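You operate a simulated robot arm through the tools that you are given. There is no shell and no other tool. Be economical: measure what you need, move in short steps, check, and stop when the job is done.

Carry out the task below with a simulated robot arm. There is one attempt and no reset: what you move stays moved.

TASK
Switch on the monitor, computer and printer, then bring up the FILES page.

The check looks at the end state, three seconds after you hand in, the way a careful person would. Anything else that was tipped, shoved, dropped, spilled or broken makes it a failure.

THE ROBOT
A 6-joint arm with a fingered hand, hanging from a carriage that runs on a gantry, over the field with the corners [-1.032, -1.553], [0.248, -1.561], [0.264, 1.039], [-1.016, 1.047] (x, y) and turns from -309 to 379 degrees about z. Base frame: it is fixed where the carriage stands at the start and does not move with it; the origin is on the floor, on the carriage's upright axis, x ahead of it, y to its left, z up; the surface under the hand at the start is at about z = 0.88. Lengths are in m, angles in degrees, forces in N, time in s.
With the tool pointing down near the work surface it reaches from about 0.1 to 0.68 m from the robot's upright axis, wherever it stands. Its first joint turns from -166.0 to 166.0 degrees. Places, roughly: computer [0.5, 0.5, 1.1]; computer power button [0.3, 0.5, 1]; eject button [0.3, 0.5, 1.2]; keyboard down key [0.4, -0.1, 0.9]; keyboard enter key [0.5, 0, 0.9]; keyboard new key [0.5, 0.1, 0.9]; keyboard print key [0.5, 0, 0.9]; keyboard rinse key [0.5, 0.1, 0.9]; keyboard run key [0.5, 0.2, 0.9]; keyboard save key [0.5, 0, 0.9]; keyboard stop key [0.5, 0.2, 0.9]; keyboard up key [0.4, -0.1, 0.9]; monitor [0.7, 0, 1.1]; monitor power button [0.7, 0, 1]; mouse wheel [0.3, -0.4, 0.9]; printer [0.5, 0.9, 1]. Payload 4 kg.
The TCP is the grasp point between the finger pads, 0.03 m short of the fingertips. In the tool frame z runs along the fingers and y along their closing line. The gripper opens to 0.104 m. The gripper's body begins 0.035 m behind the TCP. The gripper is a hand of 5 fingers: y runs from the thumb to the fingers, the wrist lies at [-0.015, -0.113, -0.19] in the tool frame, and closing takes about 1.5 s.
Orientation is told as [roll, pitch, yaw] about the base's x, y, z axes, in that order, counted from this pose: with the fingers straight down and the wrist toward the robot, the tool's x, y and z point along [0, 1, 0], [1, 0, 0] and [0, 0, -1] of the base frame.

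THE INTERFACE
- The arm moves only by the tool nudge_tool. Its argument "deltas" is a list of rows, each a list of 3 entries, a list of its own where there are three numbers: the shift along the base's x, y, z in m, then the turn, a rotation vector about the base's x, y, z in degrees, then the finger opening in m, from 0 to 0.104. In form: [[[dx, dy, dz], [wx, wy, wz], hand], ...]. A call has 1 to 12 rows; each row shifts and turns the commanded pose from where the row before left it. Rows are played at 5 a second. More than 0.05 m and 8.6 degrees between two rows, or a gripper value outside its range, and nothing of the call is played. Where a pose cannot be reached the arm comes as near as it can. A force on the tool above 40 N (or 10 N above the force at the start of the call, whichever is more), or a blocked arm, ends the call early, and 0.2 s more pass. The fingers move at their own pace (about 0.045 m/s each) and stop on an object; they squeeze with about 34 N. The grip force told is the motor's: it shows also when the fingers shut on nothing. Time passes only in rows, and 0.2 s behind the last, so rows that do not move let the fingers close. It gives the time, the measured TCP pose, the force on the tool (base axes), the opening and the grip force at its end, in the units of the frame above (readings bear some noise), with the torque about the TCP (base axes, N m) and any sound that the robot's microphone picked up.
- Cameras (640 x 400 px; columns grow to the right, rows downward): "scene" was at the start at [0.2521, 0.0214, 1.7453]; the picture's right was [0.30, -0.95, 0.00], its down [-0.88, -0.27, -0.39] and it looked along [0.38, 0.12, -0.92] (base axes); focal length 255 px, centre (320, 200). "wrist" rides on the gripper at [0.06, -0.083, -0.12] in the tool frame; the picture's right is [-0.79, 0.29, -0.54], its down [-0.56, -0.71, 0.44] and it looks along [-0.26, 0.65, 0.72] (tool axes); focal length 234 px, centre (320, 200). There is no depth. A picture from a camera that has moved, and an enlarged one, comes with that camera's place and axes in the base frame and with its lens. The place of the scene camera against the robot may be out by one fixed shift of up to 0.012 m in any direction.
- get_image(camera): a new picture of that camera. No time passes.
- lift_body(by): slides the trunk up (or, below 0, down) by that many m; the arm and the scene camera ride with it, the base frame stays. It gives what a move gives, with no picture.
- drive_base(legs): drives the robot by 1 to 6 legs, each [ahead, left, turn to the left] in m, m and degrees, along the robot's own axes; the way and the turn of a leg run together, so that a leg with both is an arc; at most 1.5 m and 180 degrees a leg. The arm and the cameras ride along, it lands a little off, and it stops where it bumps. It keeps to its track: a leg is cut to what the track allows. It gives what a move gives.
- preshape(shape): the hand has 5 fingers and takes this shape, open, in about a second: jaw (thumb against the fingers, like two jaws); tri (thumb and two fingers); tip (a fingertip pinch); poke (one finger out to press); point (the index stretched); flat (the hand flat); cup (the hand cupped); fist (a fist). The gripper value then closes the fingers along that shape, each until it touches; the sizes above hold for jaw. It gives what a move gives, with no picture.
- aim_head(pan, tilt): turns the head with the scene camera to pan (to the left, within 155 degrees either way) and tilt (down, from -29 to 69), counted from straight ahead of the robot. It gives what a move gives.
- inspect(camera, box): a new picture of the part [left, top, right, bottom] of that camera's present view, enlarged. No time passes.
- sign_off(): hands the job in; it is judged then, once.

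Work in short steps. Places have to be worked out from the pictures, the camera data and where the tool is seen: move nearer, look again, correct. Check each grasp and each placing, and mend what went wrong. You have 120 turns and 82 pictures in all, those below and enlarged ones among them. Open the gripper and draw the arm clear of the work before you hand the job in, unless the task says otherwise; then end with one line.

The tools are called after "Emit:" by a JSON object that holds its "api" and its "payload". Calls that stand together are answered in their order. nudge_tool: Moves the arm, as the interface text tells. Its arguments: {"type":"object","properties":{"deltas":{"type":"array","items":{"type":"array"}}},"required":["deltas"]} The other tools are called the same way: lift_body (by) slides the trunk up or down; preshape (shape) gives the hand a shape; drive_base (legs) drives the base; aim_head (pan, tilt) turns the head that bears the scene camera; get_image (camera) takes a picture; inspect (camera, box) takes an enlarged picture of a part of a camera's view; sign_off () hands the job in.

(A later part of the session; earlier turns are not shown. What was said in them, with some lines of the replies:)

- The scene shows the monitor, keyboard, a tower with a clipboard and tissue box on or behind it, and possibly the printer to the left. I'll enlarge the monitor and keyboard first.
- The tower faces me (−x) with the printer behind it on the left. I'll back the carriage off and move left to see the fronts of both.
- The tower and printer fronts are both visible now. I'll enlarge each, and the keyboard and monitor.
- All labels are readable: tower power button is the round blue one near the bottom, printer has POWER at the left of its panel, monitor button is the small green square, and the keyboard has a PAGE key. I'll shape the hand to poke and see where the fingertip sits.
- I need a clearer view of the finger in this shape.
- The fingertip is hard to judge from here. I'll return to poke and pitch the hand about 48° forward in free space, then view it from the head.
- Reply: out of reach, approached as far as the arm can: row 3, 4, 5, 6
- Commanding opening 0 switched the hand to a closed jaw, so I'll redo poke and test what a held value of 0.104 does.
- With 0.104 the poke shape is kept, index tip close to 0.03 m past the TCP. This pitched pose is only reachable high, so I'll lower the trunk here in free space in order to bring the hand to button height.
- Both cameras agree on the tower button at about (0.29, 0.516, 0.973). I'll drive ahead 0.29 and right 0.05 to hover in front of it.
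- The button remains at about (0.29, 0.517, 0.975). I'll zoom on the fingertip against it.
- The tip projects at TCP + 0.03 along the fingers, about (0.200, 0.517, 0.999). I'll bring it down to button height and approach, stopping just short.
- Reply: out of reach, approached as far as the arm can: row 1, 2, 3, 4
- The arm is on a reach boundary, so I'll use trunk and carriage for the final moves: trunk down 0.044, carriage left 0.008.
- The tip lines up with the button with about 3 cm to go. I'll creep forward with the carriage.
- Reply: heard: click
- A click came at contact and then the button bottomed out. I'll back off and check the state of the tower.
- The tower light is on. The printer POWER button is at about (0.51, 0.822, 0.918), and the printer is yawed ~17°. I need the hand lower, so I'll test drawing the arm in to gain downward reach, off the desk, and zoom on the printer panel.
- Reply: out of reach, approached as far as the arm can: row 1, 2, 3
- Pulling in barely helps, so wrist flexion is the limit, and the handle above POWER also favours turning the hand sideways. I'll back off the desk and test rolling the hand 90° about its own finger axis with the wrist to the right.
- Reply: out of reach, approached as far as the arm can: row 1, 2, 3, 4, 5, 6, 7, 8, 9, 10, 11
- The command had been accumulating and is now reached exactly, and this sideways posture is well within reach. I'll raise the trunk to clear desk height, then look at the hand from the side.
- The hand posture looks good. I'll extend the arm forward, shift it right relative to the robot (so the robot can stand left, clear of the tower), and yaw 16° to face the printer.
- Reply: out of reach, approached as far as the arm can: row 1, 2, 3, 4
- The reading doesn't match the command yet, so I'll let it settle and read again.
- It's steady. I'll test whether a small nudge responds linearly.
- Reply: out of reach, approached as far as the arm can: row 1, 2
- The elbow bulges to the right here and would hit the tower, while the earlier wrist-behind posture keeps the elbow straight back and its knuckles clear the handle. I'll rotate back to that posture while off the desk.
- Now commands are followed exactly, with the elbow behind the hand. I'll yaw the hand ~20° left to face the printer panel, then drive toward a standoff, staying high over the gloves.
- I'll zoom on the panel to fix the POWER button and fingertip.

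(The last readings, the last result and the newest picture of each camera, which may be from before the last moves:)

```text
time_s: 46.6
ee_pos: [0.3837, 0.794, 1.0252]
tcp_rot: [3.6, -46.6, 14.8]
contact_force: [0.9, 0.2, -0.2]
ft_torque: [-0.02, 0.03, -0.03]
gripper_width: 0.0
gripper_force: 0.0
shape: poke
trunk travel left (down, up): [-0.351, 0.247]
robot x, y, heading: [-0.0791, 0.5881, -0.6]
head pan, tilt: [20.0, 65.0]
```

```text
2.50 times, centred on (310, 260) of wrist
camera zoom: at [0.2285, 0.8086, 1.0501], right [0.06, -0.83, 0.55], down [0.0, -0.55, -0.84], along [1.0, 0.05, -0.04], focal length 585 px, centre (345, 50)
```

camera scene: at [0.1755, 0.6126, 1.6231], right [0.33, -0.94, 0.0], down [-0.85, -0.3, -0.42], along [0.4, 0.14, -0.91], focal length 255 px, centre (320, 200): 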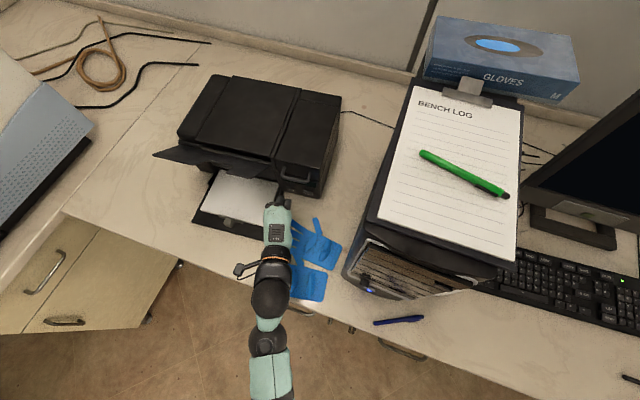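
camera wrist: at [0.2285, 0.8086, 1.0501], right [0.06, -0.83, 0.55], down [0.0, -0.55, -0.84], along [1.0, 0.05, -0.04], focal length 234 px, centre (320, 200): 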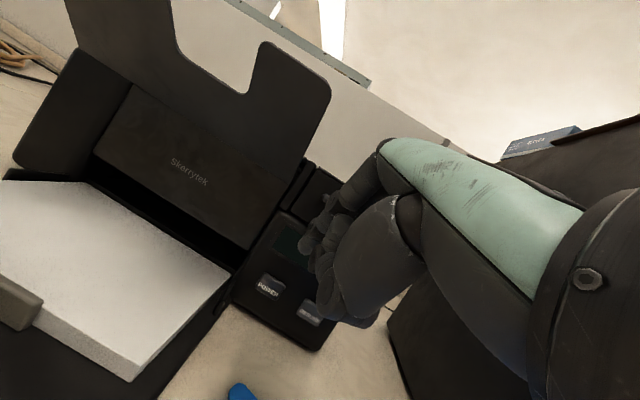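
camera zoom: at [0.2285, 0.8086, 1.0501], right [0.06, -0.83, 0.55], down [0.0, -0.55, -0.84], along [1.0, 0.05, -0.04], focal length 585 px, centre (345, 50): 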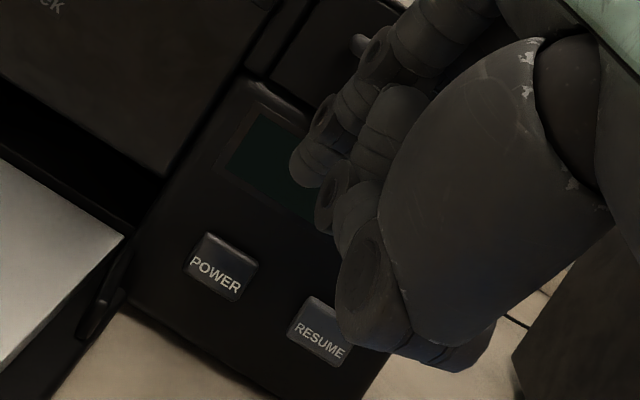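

POWER is at about (0.507, 0.815, 0.919) and the tip is at about (0.404, 0.806, 1.006). I'll descend to button height and move to about 3.5 cm short.

Emit:
{"api": "nudge_tool", "payload": {"deltas": [[[0.01, 0.003, -0.029], [0, 0, 0], 0.104], [[0.01, 0.003, -0.029], [0, 0, 0], 0.104], [[0.01, 0.002, -0.029], [0, 0, 0], 0.104], [[0.018, 0, 0], [0, 0, 0], 0.104], [[0.018, 0, 0], [0, 0, 0], 0.104], [[0, 0, 0], [0, 0, 0], 0.104]]}}

Emit:
{"api": "inspect", "payload": {"camera": "wrist", "box": [220, 180, 400, 340]}}

Emit:
{"api": "inspect", "payload": {"camera": "scene", "box": [200, 130, 380, 310]}}

```text
time_s: 48.0
ee_pos: [0.4487, 0.8028, 0.9388]
tcp_rot: [3.5, -46.6, 14.7]
contact_force: [0.0, 0.7, 0.2]
ft_torque: [0.04, 0.02, 0.01]
gripper_width: 0.0001
gripper_force: 0.1
shape: poke
trunk travel left (down, up): [-0.351, 0.247]
robot x, y, heading: [-0.0803, 0.5892, -0.7]
head pan, tilt: [20.0, 65.0]
```

```text
2.50 times, centred on (310, 260) of wrist
camera zoom: at [0.2941, 0.8168, 0.9632], right [0.06, -0.83, 0.55], down [0.0, -0.55, -0.84], along [1.0, 0.05, -0.04], focal length 585 px, centre (345, 50)
```

zoom: 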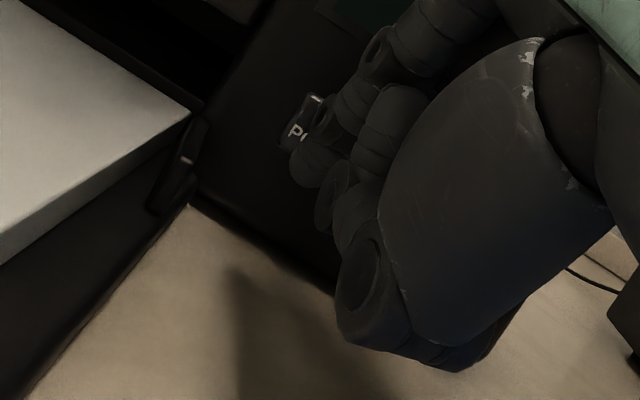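

```text
2.22 times, centred on (290, 220) of scene
camera zoom: at [0.1755, 0.6126, 1.6231], right [0.33, -0.94, 0.0], down [-0.85, -0.3, -0.42], along [0.4, 0.14, -0.91], focal length 568 px, centre (387, 156)
```

zoom: 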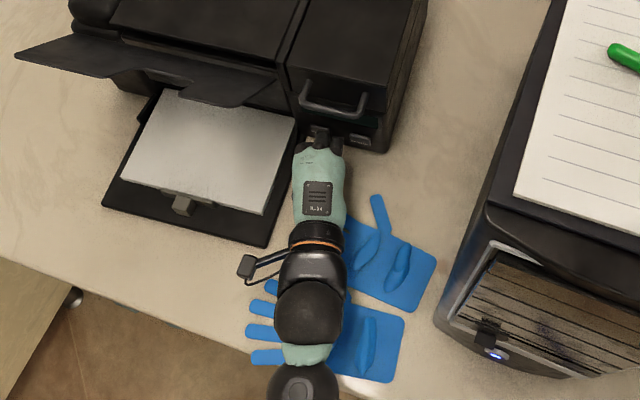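

The button centre comes out a bit higher, z ≈ 0.927, x ≈ 0.485–0.505. I'll raise 6 mm and creep forward in small steps.

Emit:
{"api": "nudge_tool", "payload": {"deltas": [[[0, 0, 0.006], [0, 0, 0], 0.104], [[0.005, 0, 0], [0, 0, 0], 0.104], [[0.005, 0, 0], [0, 0, 0], 0.104], [[0.003, 0, 0], [0, 0, 0], 0.104]]}}

Emit:
{"api": "inspect", "payload": {"camera": "wrist", "box": [220, 180, 400, 340]}}

Emit:
{"api": "inspect", "payload": {"camera": "scene", "box": [250, 150, 340, 230]}}

```text
time_s: 49.0
ee_pos: [0.4615, 0.8032, 0.9457]
tcp_rot: [3.6, -46.4, 14.7]
contact_force: [-0.4, -0.2, 0.1]
ft_torque: [-0.02, -0.02, -0.02]
gripper_width: 0.0
gripper_force: 0.1
shape: poke
trunk travel left (down, up): [-0.351, 0.247]
robot x, y, heading: [-0.0791, 0.5895, -0.5]
head pan, tilt: [20.0, 65.0]
```

```text
2.50 times, centred on (310, 260) of wrist
camera zoom: at [0.3073, 0.8164, 0.9693], right [0.06, -0.83, 0.55], down [0.0, -0.55, -0.84], along [1.0, 0.05, -0.04], focal length 585 px, centre (345, 50)
```

zoom: 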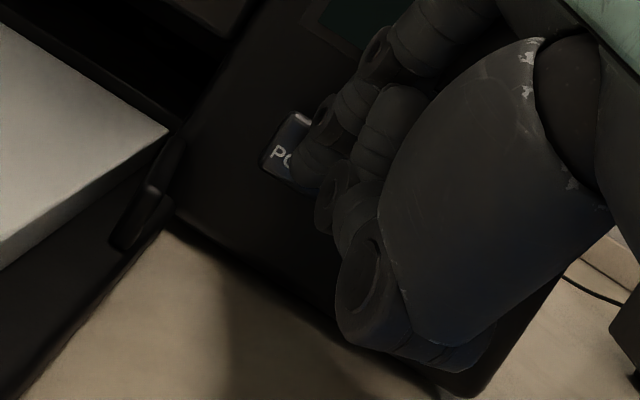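

```text
5.00 times, centred on (295, 190) of scene
camera zoom: at [0.1754, 0.6126, 1.6231], right [0.33, -0.94, 0.0], down [-0.85, -0.3, -0.42], along [0.4, 0.14, -0.91], focal length 1277 px, centre (445, 250)
```

zoom: 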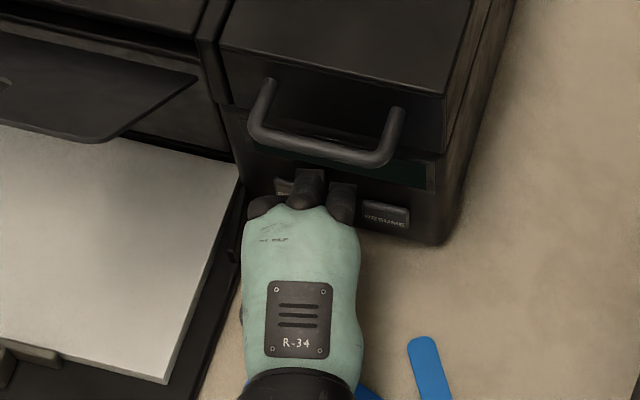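

Tip and button are aligned. I'll continue forward in 4 mm rows.

Emit:
{"api": "nudge_tool", "payload": {"deltas": [[[0.004, 0, 0], [0, 0, 0], 0.104], [[0.004, 0, 0], [0, 0, 0], 0.104], [[0.003, 0, 0], [0, 0, 0], 0.104]]}}

```text
time_s: 49.8
ee_pos: [0.4706, 0.804, 0.9441]
tcp_rot: [3.8, -46.4, 14.8]
contact_force: [-16.5, 2.3, 9.9]
ft_torque: [0.0, -0.15, 0.06]
gripper_width: 0.0002
gripper_force: 0.1
shape: poke
trunk travel left (down, up): [-0.351, 0.247]
robot x, y, heading: [-0.0786, 0.5899, -0.6]
head pan, tilt: [20.0, 65.0]
heard: click
```

A click was heard and the button bottomed. I'll retreat straight back and up, and look at the printer.

Emit:
{"api": "nudge_tool", "payload": {"deltas": [[[-0.02, 0, 0], [0, 0, 0], 0.104], [[-0.03, 0, 0], [0, 0, 0], 0.104], [[-0.03, 0, 0.02], [0, 0, 0], 0.104], [[-0.02, 0, 0.03], [0, 0, 0], 0.104], [[0, 0, 0.03], [0, 0, 0], 0.104], [[0, 0, 0], [0, 0, 0], 0.104]]}}

Emit:
{"api": "inspect", "payload": {"camera": "wrist", "box": [180, 160, 380, 360]}}

```text
time_s: 51.2
ee_pos: [0.3723, 0.8027, 1.0248]
tcp_rot: [3.7, -46.5, 14.8]
contact_force: [-0.7, -0.3, -0.2]
ft_torque: [-0.01, -0.01, -0.01]
gripper_width: 0.0
gripper_force: 0.1
shape: poke
trunk travel left (down, up): [-0.351, 0.247]
robot x, y, heading: [-0.0765, 0.5907, -0.8]
head pan, tilt: [20.0, 65.0]
```

```text
2.00 times, centred on (280, 260) of wrist
camera zoom: at [0.218, 0.8166, 1.0493], right [0.06, -0.83, 0.55], down [0.0, -0.55, -0.84], along [1.0, 0.05, -0.04], focal length 468 px, centre (400, 80)
```

zoom: 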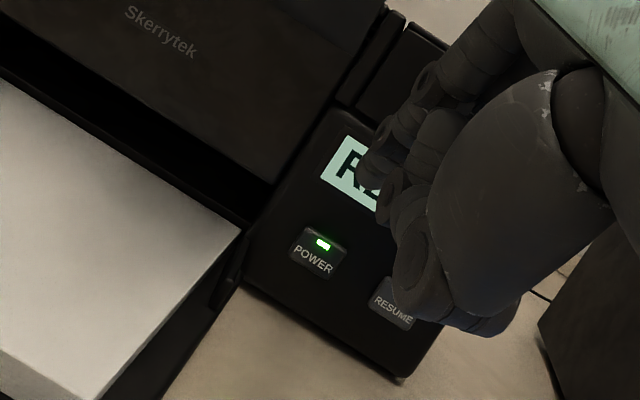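

The printer is on, with its LED and display lit. Next the monitor: back out, slide right to y≈0 and square up the yaw.

Emit:
{"api": "drive_base", "payload": {"legs": [[-0.33, 0, 0], [0, -0.81, 0]]}}

Emit:
{"api": "nudge_tool", "payload": {"deltas": [[[0, 0, 0.02], [0, 0, -7.5], 0.104], [[0, 0, 0.02], [0, 0, -7.5], 0.104], [[0, 0, 0], [0, 0, 0], 0.104]]}}

Emit:
{"api": "get_image", "payload": {"camera": "scene"}}

Emit:
{"api": "get_image", "payload": {"camera": "wrist"}}

```text
time_s: 57.3
ee_pos: [0.0357, -0.0004, 1.0239]
tcp_rot: [3.6, -46.5, 14.9]
contact_force: [-0.4, 0.4, 0.4]
ft_torque: [0.0, 0.0, -0.01]
gripper_width: 0.0002
gripper_force: 0.1
shape: poke
trunk travel left (down, up): [-0.351, 0.247]
robot x, y, heading: [-0.4169, -0.2149, -0.5]
head pan, tilt: [20.0, 65.0]
```

```text
time_s: 58.1
ee_pos: [0.0351, -0.0017, 1.0638]
tcp_rot: [3.6, -46.5, -0.1]
contact_force: [-0.5, 0.4, 0.2]
ft_torque: [0.0, 0.02, 0.0]
gripper_width: 0.0
gripper_force: 0.1
shape: poke
trunk travel left (down, up): [-0.351, 0.247]
robot x, y, heading: [-0.4156, -0.2133, -0.2]
head pan, tilt: [20.0, 65.0]
```

```text
41 pictures are left
camera scene: at [-0.1609, -0.1915, 1.6231], right [0.33, -0.94, 0.0], down [-0.85, -0.3, -0.42], along [0.4, 0.14, -0.91], focal length 255 px, centre (320, 200)
```

scene: 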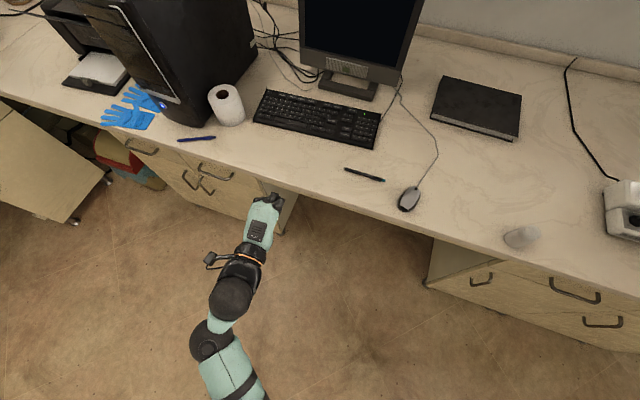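

```text
40 pictures are left
camera wrist: at [-0.1101, 0.0524, 1.0893], right [-0.16, -0.82, 0.55], down [-0.15, -0.53, -0.84], along [0.98, -0.21, -0.04], focal length 234 px, centre (320, 200)
```

wrist: 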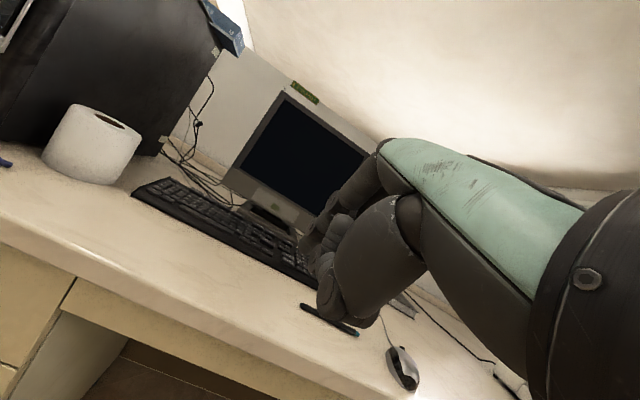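

The path is clear. I'll drive ahead about 0.5 so the hand hovers in front of the monitor above the keyboard.

Emit:
{"api": "drive_base", "payload": {"legs": [[0.5, 0, 0]]}}

Emit:
{"api": "get_image", "payload": {"camera": "wrist"}}

```text
time_s: 61.0
ee_pos: [0.5265, -0.0019, 1.0649]
tcp_rot: [3.6, -46.4, 0.3]
contact_force: [-0.1, 0.5, -0.3]
ft_torque: [0.05, -0.02, -0.02]
gripper_width: 0.0
gripper_force: 0.1
shape: poke
trunk travel left (down, up): [-0.351, 0.247]
robot x, y, heading: [0.0797, -0.2158, -0.2]
head pan, tilt: [20.0, 65.0]
```

```text
39 pictures are left
camera wrist: at [0.381, 0.0515, 1.0891], right [-0.15, -0.82, 0.55], down [-0.14, -0.53, -0.84], along [0.98, -0.21, -0.04], focal length 234 px, centre (320, 200)
```

wrist: 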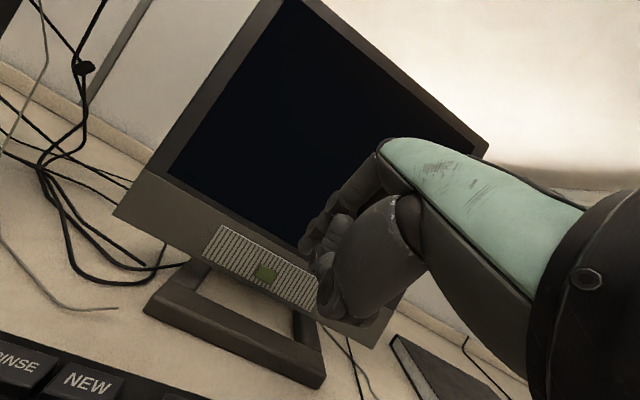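

The green button is near (0.665, -0.002, 0.966) and the tip is near (0.548, 0.005, 1.046). I'll descend and move to about 4 cm short, then re-measure.

Emit:
{"api": "nudge_tool", "payload": {"deltas": [[[0.01, -0.002, -0.026], [0, 0, 0], 0.104], [[0.02, -0.003, -0.026], [0, 0, 0], 0.104], [[0.02, -0.002, -0.026], [0, 0, 0], 0.104], [[0.02, 0, 0], [0, 0, 0], 0.104], [[0, 0, 0], [0, 0, 0], 0.104]]}}

Emit:
{"api": "inspect", "payload": {"camera": "wrist", "box": [220, 160, 400, 320]}}

```text
time_s: 62.2
ee_pos: [0.5963, -0.0084, 0.9864]
tcp_rot: [3.6, -46.5, 0.4]
contact_force: [0.1, 0.1, -0.1]
ft_torque: [-0.01, 0.02, -0.04]
gripper_width: 0.0
gripper_force: 0.1
shape: poke
trunk travel left (down, up): [-0.351, 0.247]
robot x, y, heading: [0.0779, -0.2148, -0.2]
head pan, tilt: [20.0, 65.0]
```

```text
2.50 times, centred on (310, 240) of wrist
camera zoom: at [0.4504, 0.0439, 1.0111], right [-0.15, -0.82, 0.55], down [-0.14, -0.53, -0.84], along [0.98, -0.21, -0.04], focal length 585 px, centre (345, 100)
```

zoom: 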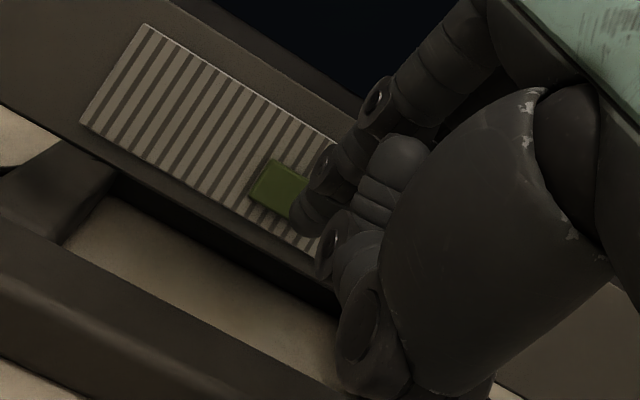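

Triangulation gives the button at (0.675, -0.002, 0.959) and the tip at (0.618, -0.002, 0.968). I'll lower 9 mm and close most of the gap.

Emit:
{"api": "nudge_tool", "payload": {"deltas": [[[0.015, 0, -0.005], [0, 0, 0], 0.104], [[0.015, 0, -0.004], [0, 0, 0], 0.104], [[0.01, 0, 0], [0, 0, 0], 0.104], [[0.005, 0, 0], [0, 0, 0], 0.104]]}}

Emit:
{"api": "inspect", "payload": {"camera": "wrist", "box": [220, 160, 400, 320]}}

```text
time_s: 63.2
ee_pos: [0.643, -0.0082, 0.9781]
tcp_rot: [3.6, -46.6, 0.4]
contact_force: [0.0, -0.3, -0.2]
ft_torque: [-0.02, 0.0, 0.02]
gripper_width: 0.0
gripper_force: 0.0
shape: poke
trunk travel left (down, up): [-0.351, 0.247]
robot x, y, heading: [0.0802, -0.2196, -0.1]
head pan, tilt: [20.0, 65.0]
```

```text
2.50 times, centred on (310, 240) of wrist
camera zoom: at [0.4959, 0.0443, 1.0024], right [-0.15, -0.82, 0.55], down [-0.14, -0.53, -0.84], along [0.98, -0.21, -0.04], focal length 585 px, centre (345, 100)
```

zoom: 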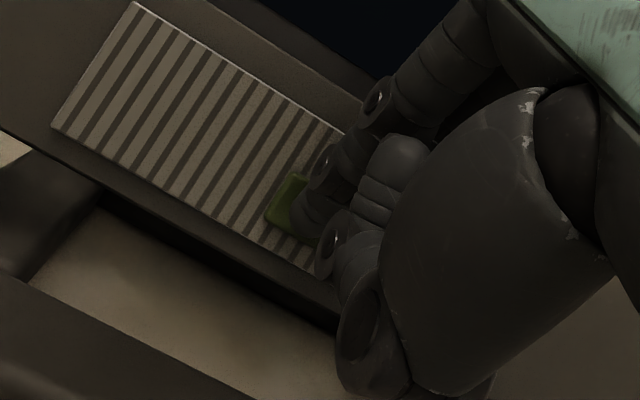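

Well aligned, roughly 1 cm to go. I'll creep in with 3 mm rows.

Emit:
{"api": "nudge_tool", "payload": {"deltas": [[[0.003, 0, 0], [0, 0, 0], 0.104], [[0.003, 0, 0], [0, 0, 0], 0.104]]}}

Emit:
{"api": "nudge_tool", "payload": {"deltas": [[[0.003, 0, 0], [0, 0, 0], 0.104]]}}

```text
time_s: 63.8
ee_pos: [0.6483, -0.0068, 0.9775]
tcp_rot: [3.5, -46.5, 0.3]
contact_force: [-1.6, -0.8, 0.3]
ft_torque: [-0.01, -0.01, -0.01]
gripper_width: 0.0
gripper_force: 0.1
shape: poke
trunk travel left (down, up): [-0.351, 0.247]
robot x, y, heading: [0.0791, -0.2158, 0.0]
head pan, tilt: [20.0, 65.0]
heard: click
```

```text
time_s: 64.2
ee_pos: [0.6497, -0.0065, 0.977]
tcp_rot: [3.6, -46.6, 0.4]
contact_force: [-5.0, -1.3, 1.3]
ft_torque: [0.0, 0.03, -0.03]
gripper_width: 0.0
gripper_force: 0.1
shape: poke
trunk travel left (down, up): [-0.351, 0.247]
robot x, y, heading: [0.0775, -0.2131, -0.2]
head pan, tilt: [20.0, 65.0]
```

The click came at contact. I'll retreat, go up, and look at the screen.

Emit:
{"api": "nudge_tool", "payload": {"deltas": [[[-0.03, 0, 0], [0, 0, 0], 0.104], [[-0.04, 0, 0], [0, 0, 0], 0.104], [[-0.04, 0, 0.03], [0, 0, 0], 0.104], [[-0.04, 0, 0.03], [0, 0, 0], 0.104], [[-0.04, 0, 0.03], [0, 0, 0], 0.104], [[0, 0, 0], [0, 0, 0], 0.104]]}}

Emit:
{"api": "aim_head", "payload": {"pan": 20, "tilt": 50}}

Emit:
{"api": "get_image", "payload": {"camera": "scene"}}

Emit:
{"api": "get_image", "payload": {"camera": "wrist"}}

```text
time_s: 65.6
ee_pos: [0.4616, -0.0085, 1.0682]
tcp_rot: [3.6, -46.4, 0.4]
contact_force: [1.0, 0.6, 0.6]
ft_torque: [-0.01, 0.02, 0.03]
gripper_width: 0.0
gripper_force: 0.2
shape: poke
trunk travel left (down, up): [-0.351, 0.247]
robot x, y, heading: [0.0773, -0.2197, 0.0]
head pan, tilt: [20.0, 65.0]
```

```text
time_s: 66.4
ee_pos: [0.4621, -0.0084, 1.0683]
tcp_rot: [3.6, -46.6, 0.3]
contact_force: [-0.8, 0.0, 0.1]
ft_torque: [0.04, 0.0, -0.05]
gripper_width: 0.0
gripper_force: 0.1
shape: poke
trunk travel left (down, up): [-0.351, 0.247]
robot x, y, heading: [0.0796, -0.2163, 0.0]
head pan, tilt: [20.0, 50.0]
```

```text
36 pictures are left
camera scene: at [0.3471, -0.1868, 1.6412], right [0.34, -0.94, 0.0], down [-0.72, -0.26, -0.64], along [0.6, 0.22, -0.77], focal length 255 px, centre (320, 200)
```

scene: 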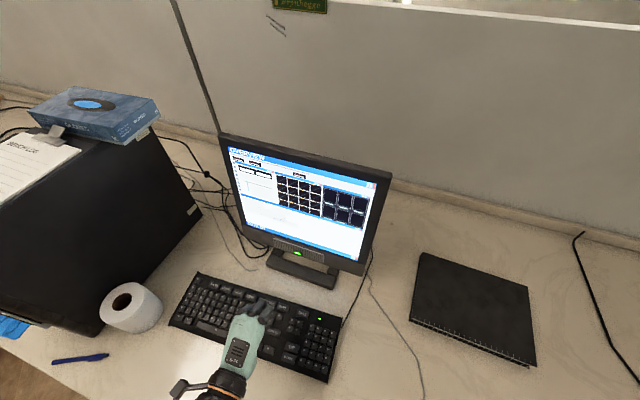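

```text
35 pictures are left
camera wrist: at [0.3154, 0.0443, 1.0929], right [-0.15, -0.82, 0.55], down [-0.14, -0.53, -0.84], along [0.98, -0.21, -0.04], focal length 234 px, centre (320, 200)
```

wrist: 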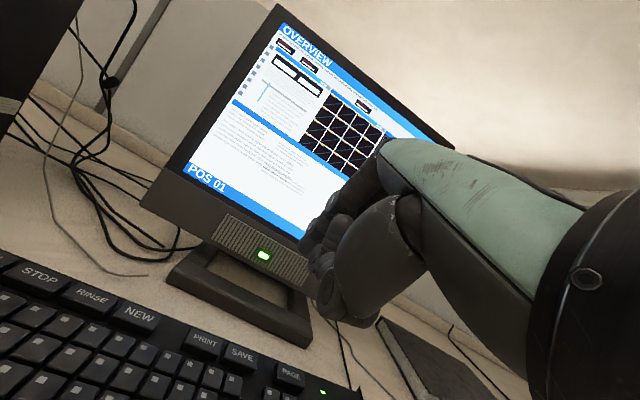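

The screen is on and shows OVERVIEW. I'll press the PAGE key to switch pages, so I'll zoom to locate it.

Emit:
{"api": "inspect", "payload": {"camera": "scene", "box": [160, 250, 360, 390]}}

Emit:
{"api": "inspect", "payload": {"camera": "scene", "box": [210, 130, 390, 280]}}

```text
2.86 times, centred on (260, 320) of scene
camera zoom: at [0.3471, -0.1868, 1.6412], right [0.34, -0.94, 0.0], down [-0.72, -0.26, -0.64], along [0.6, 0.22, -0.77], focal length 730 px, centre (491, -143)
```

zoom: 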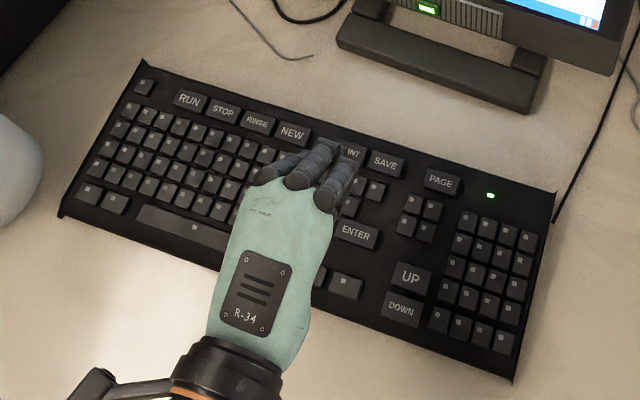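

```text
2.67 times, centred on (300, 205) of scene
camera zoom: at [0.3471, -0.1868, 1.6412], right [0.34, -0.94, 0.0], down [-0.72, -0.26, -0.64], along [0.6, 0.22, -0.77], focal length 681 px, centre (373, 187)
```

zoom: 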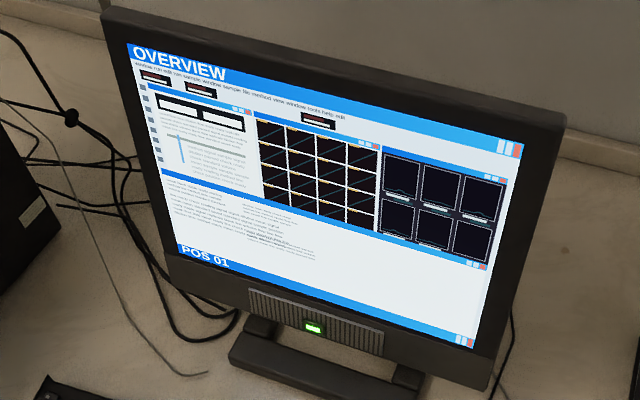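

PAGE is at roughly (0.535, -0.075, 0.905). I'll steepen the finger to about -22° pitch and hover above it.

Emit:
{"api": "nudge_tool", "payload": {"deltas": [[[0.01, -0.02, 0], [0, 8, 0], 0.104], [[0.01, -0.02, 0], [0, 8, 0], 0.104], [[0.01, -0.02, -0.01], [0, 8, 0], 0.104], [[0.01, -0.014, -0.02], [0, 0, 0], 0.104], [[0, 0, -0.02], [0, 0, 0], 0.104], [[0, 0, 0], [0, 0, 0], 0.104]]}}

Emit:
{"api": "get_image", "payload": {"camera": "wrist"}}

Emit:
{"api": "inspect", "payload": {"camera": "scene", "box": [210, 240, 370, 370]}}

```text
time_s: 67.8
ee_pos: [0.5028, -0.0815, 1.0169]
tcp_rot: [3.8, -22.5, 0.2]
contact_force: [-0.1, -1.0, 0.3]
ft_torque: [-0.03, 0.01, 0.01]
gripper_width: 0.0003
gripper_force: 0.0
shape: poke
trunk travel left (down, up): [-0.351, 0.247]
robot x, y, heading: [0.0775, -0.2161, -0.2]
head pan, tilt: [20.0, 50.0]
```

```text
32 pictures are left
camera wrist: at [0.3781, -0.0299, 1.1008], right [0.08, -0.82, 0.56], down [-0.47, -0.53, -0.71], along [0.88, -0.21, -0.43], focal length 234 px, centre (320, 200)
```

wrist: 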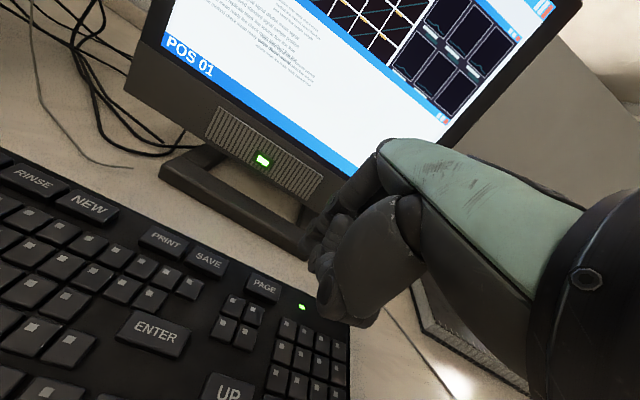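

```text
3.08 times, centred on (290, 305) of scene
camera zoom: at [0.3471, -0.1868, 1.6412], right [0.34, -0.94, 0.0], down [-0.72, -0.26, -0.64], along [0.6, 0.22, -0.77], focal length 786 px, centre (412, -123)
```

zoom: 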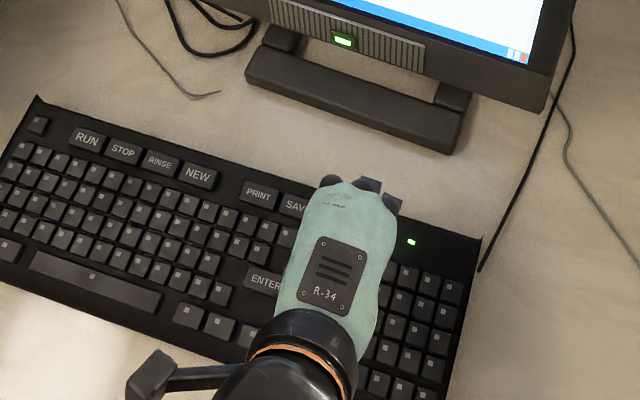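

Two wrist views put PAGE at about (0.534, -0.077, 0.914), and the tip is at (0.514, -0.075, 0.991). I'll move over it and down to ~2 cm above.

Emit:
{"api": "nudge_tool", "payload": {"deltas": [[[0.01, -0.001, -0.02], [0, 0, 0], 0.104], [[0.01, -0.001, -0.02], [0, 0, 0], 0.104], [[0, 0, -0.018], [0, 0, 0], 0.104], [[0, 0, 0], [0, 0, 0], 0.104]]}}

Emit:
{"api": "inspect", "payload": {"camera": "wrist", "box": [220, 170, 400, 330]}}

```text
time_s: 68.8
ee_pos: [0.523, -0.0845, 0.9599]
tcp_rot: [3.8, -22.6, 0.3]
contact_force: [0.1, 0.7, 0.1]
ft_torque: [0.0, 0.0, 0.02]
gripper_width: 0.0002
gripper_force: 0.0
shape: poke
trunk travel left (down, up): [-0.351, 0.247]
robot x, y, heading: [0.0765, -0.2157, -0.0]
head pan, tilt: [20.0, 50.0]
```

```text
2.50 times, centred on (310, 250) of wrist
camera zoom: at [0.3996, -0.0318, 1.0421], right [0.08, -0.82, 0.56], down [-0.47, -0.53, -0.71], along [0.88, -0.21, -0.43], focal length 585 px, centre (345, 75)
```

zoom: 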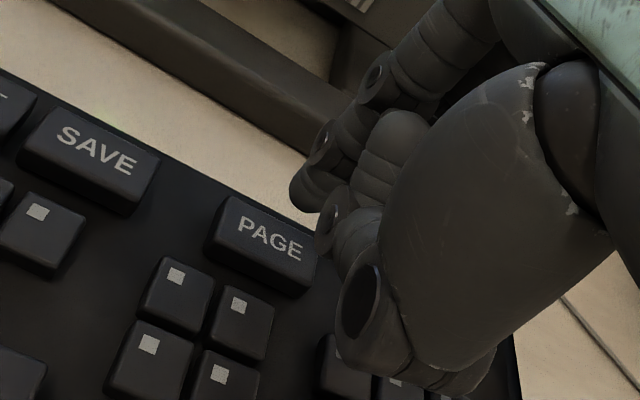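

Dropping straight down about 2 cm lands on the centre of PAGE. I'll descend in small rows.

Emit:
{"api": "nudge_tool", "payload": {"deltas": [[[0, 0, -0.006], [0, 0, 0], 0.104], [[0, 0, -0.006], [0, 0, 0], 0.104], [[0, 0, -0.004], [0, 0, 0], 0.104]]}}

Emit:
{"api": "nudge_tool", "payload": {"deltas": [[[0, 0, -0.003], [0, 0, 0], 0.104]]}}

```text
time_s: 69.6
ee_pos: [0.5239, -0.0827, 0.9447]
tcp_rot: [3.8, -22.7, 0.2]
contact_force: [0.8, -0.3, 3.7]
ft_torque: [-0.02, -0.06, 0.03]
gripper_width: 0.0
gripper_force: 0.1
shape: poke
trunk travel left (down, up): [-0.351, 0.247]
robot x, y, heading: [0.0777, -0.2173, -0.2]
head pan, tilt: [20.0, 50.0]
heard: click
```

```text
time_s: 70.0
ee_pos: [0.5229, -0.0826, 0.9414]
tcp_rot: [3.9, -22.7, 0.3]
contact_force: [-0.1, -0.3, 10.1]
ft_torque: [-0.13, -0.09, -0.07]
gripper_width: 0.0
gripper_force: 0.0
shape: poke
trunk travel left (down, up): [-0.351, 0.247]
robot x, y, heading: [0.077, -0.215, -0.0]
head pan, tilt: [20.0, 50.0]
```

A click sounded. I'll lift to release the key and check the screen.

Emit:
{"api": "nudge_tool", "payload": {"deltas": [[[0, 0, 0.012], [0, 0, 0], 0.104], [[0, 0, 0.012], [0, 0, 0], 0.104], [[0, 0, 0], [0, 0, 0], 0.104]]}}

Emit:
{"api": "inspect", "payload": {"camera": "scene", "box": [210, 130, 390, 280]}}

```text
time_s: 70.8
ee_pos: [0.5213, -0.0826, 0.9638]
tcp_rot: [3.8, -22.5, 0.2]
contact_force: [0.0, 0.1, -1.2]
ft_torque: [0.01, 0.02, 0.01]
gripper_width: 0.0
gripper_force: 0.1
shape: poke
trunk travel left (down, up): [-0.351, 0.247]
robot x, y, heading: [0.0804, -0.2187, -0.1]
head pan, tilt: [20.0, 50.0]
```

```text
2.67 times, centred on (300, 205) of scene
camera zoom: at [0.3472, -0.1868, 1.6412], right [0.34, -0.94, 0.0], down [-0.72, -0.26, -0.64], along [0.6, 0.22, -0.77], focal length 681 px, centre (373, 187)
```

zoom: 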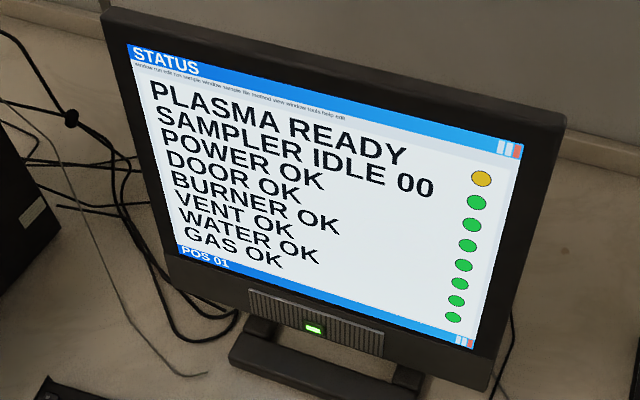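

PAGE advanced the screen to STATUS. I'll press once more the same way and check after each press.

Emit:
{"api": "nudge_tool", "payload": {"deltas": [[[0.001, 0, -0.009], [0, 0, 0], 0.104], [[0, 0, -0.007], [0, 0, 0], 0.104], [[0, 0, -0.005], [0, 0, 0], 0.104], [[0, 0, 0.009], [0, 0, 0], 0.104], [[0, 0, 0.012], [0, 0, 0], 0.104], [[0, 0, 0], [0, 0, 0], 0.104]]}}

Emit:
{"api": "inspect", "payload": {"camera": "scene", "box": [210, 130, 390, 280]}}

```text
time_s: 72.2
ee_pos: [0.521, -0.0825, 0.9647]
tcp_rot: [3.8, -22.5, 0.3]
contact_force: [0.1, -0.6, 0.7]
ft_torque: [-0.01, 0.0, 0.01]
gripper_width: 0.0003
gripper_force: 0.0
shape: poke
trunk travel left (down, up): [-0.351, 0.247]
robot x, y, heading: [0.079, -0.2142, -0.1]
head pan, tilt: [20.0, 50.0]
heard: click
```

```text
2.67 times, centred on (300, 205) of scene
camera zoom: at [0.3472, -0.1868, 1.6413], right [0.34, -0.94, 0.0], down [-0.72, -0.26, -0.64], along [0.6, 0.22, -0.77], focal length 681 px, centre (373, 187)
```

zoom: 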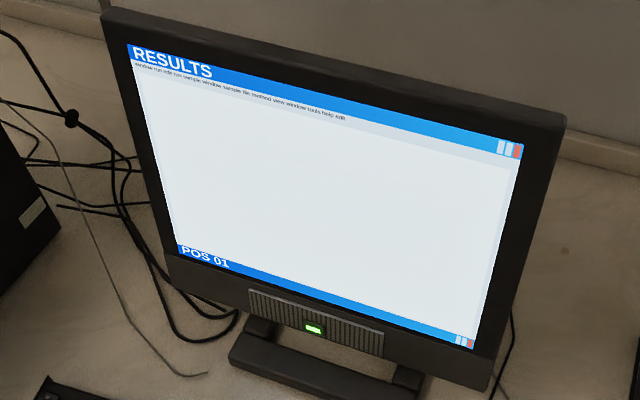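

Now it shows RESULTS. Pressing PAGE again.

Emit:
{"api": "nudge_tool", "payload": {"deltas": [[[0.001, 0, -0.009], [0, 0, 0], 0.104], [[0, 0, -0.007], [0, 0, 0], 0.104], [[0, 0, -0.005], [0, 0, 0], 0.104], [[0, 0, 0.009], [0, 0, 0], 0.104], [[0, 0, 0.012], [0, 0, 0], 0.104], [[0, 0, 0], [0, 0, 0], 0.104]]}}

Emit:
{"api": "inspect", "payload": {"camera": "scene", "box": [210, 130, 390, 280]}}

```text
time_s: 73.6
ee_pos: [0.5216, -0.0827, 0.9646]
tcp_rot: [3.8, -22.5, 0.3]
contact_force: [0.3, -0.4, 0.1]
ft_torque: [0.01, 0.01, 0.0]
gripper_width: 0.0
gripper_force: 0.0
shape: poke
trunk travel left (down, up): [-0.351, 0.247]
robot x, y, heading: [0.0783, -0.2151, -0.1]
head pan, tilt: [20.0, 50.0]
heard: click
```

```text
2.67 times, centred on (300, 205) of scene
camera zoom: at [0.3472, -0.1868, 1.6413], right [0.34, -0.94, 0.0], down [-0.72, -0.26, -0.64], along [0.6, 0.22, -0.77], focal length 681 px, centre (373, 187)
```

zoom: 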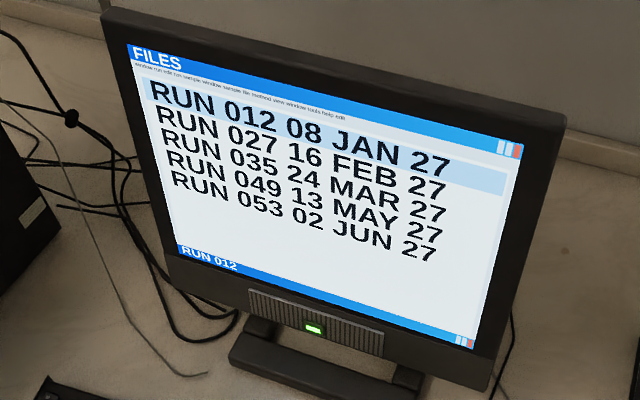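

The FILES page is up. I'll lift, retreat off the desk, open the hand, and check the whole scene.

Emit:
{"api": "nudge_tool", "payload": {"deltas": [[[0, 0, 0.04], [0, 0, 0], 0.104], [[0, 0, 0.04], [0, 0, 0], 0.104], [[0, 0, 0.04], [0, 0, 0], 0.104], [[0, 0, 0], [0, 0, 0], 0.104]]}}

Emit:
{"api": "drive_base", "payload": {"legs": [[-0.6, 0, 0]]}}

Emit:
{"api": "preshape", "payload": {"shape": "jaw"}}

Emit:
{"api": "aim_head", "payload": {"pan": 25, "tilt": 35}}

Emit:
{"api": "get_image", "payload": {"camera": "scene"}}

```text
time_s: 74.6
ee_pos: [0.5248, -0.0845, 1.0808]
tcp_rot: [4.0, -22.7, 0.3]
contact_force: [-0.7, 0.1, 0.2]
ft_torque: [-0.02, 0.02, 0.02]
gripper_width: 0.0
gripper_force: 0.1
shape: poke
out of reach, approached as far as the arm can: row 3
trunk travel left (down, up): [-0.351, 0.247]
robot x, y, heading: [0.0792, -0.2212, -0.1]
head pan, tilt: [20.0, 50.0]
```

```text
time_s: 78.0
ee_pos: [-0.0745, -0.0842, 1.0813]
tcp_rot: [3.9, -22.7, -0.1]
contact_force: [-0.6, -1.4, -0.4]
ft_torque: [0.01, 0.02, 0.0]
gripper_width: 0.0
gripper_force: 0.0
shape: poke
trunk travel left (down, up): [-0.351, 0.247]
robot x, y, heading: [-0.5188, -0.2153, -0.5]
head pan, tilt: [20.0, 50.0]
```

```text
time_s: 78.9
ee_pos: [-0.0757, -0.0855, 1.0814]
tcp_rot: [3.9, -22.7, -0.1]
contact_force: [-0.3, -0.5, 0.7]
ft_torque: [0.04, -0.02, 0.0]
gripper_width: 0.1037
gripper_force: 0.0
shape: jaw
trunk travel left (down, up): [-0.351, 0.247]
robot x, y, heading: [-0.5229, -0.2138, -0.5]
head pan, tilt: [20.0, 50.0]
```

```text
time_s: 79.6
ee_pos: [-0.0744, -0.0847, 1.0808]
tcp_rot: [3.9, -22.6, -0.1]
contact_force: [0.1, 0.1, -0.4]
ft_torque: [0.01, -0.02, -0.01]
gripper_width: 0.1039
gripper_force: 0.1
shape: jaw
trunk travel left (down, up): [-0.351, 0.247]
robot x, y, heading: [-0.5239, -0.2104, -0.6]
head pan, tilt: [25.0, 35.0]
```

```text
26 pictures are left
camera scene: at [-0.2454, -0.1748, 1.6629], right [0.41, -0.91, 0.0], down [-0.52, -0.24, -0.82], along [0.75, 0.34, -0.57], focal length 255 px, centre (320, 200)
```

scene: 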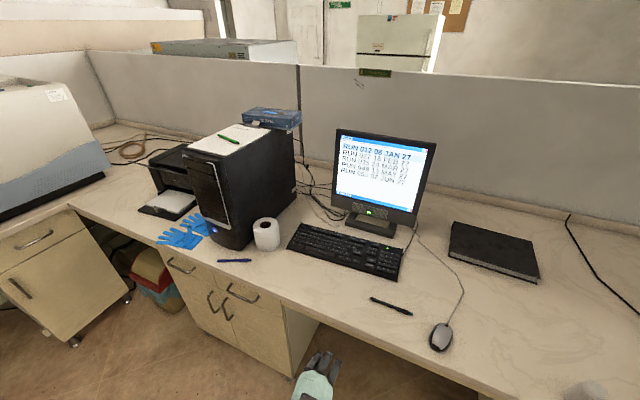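

Everything is in place and undisturbed, the hand is open and clear of the desk, and the FILES page is showing. Handing in.

Emit:
{"api": "sign_off", "payload": {}}

```text
The job is handed in.
```

The monitor, computer and printer are switched on, and the screen shows the FILES page.
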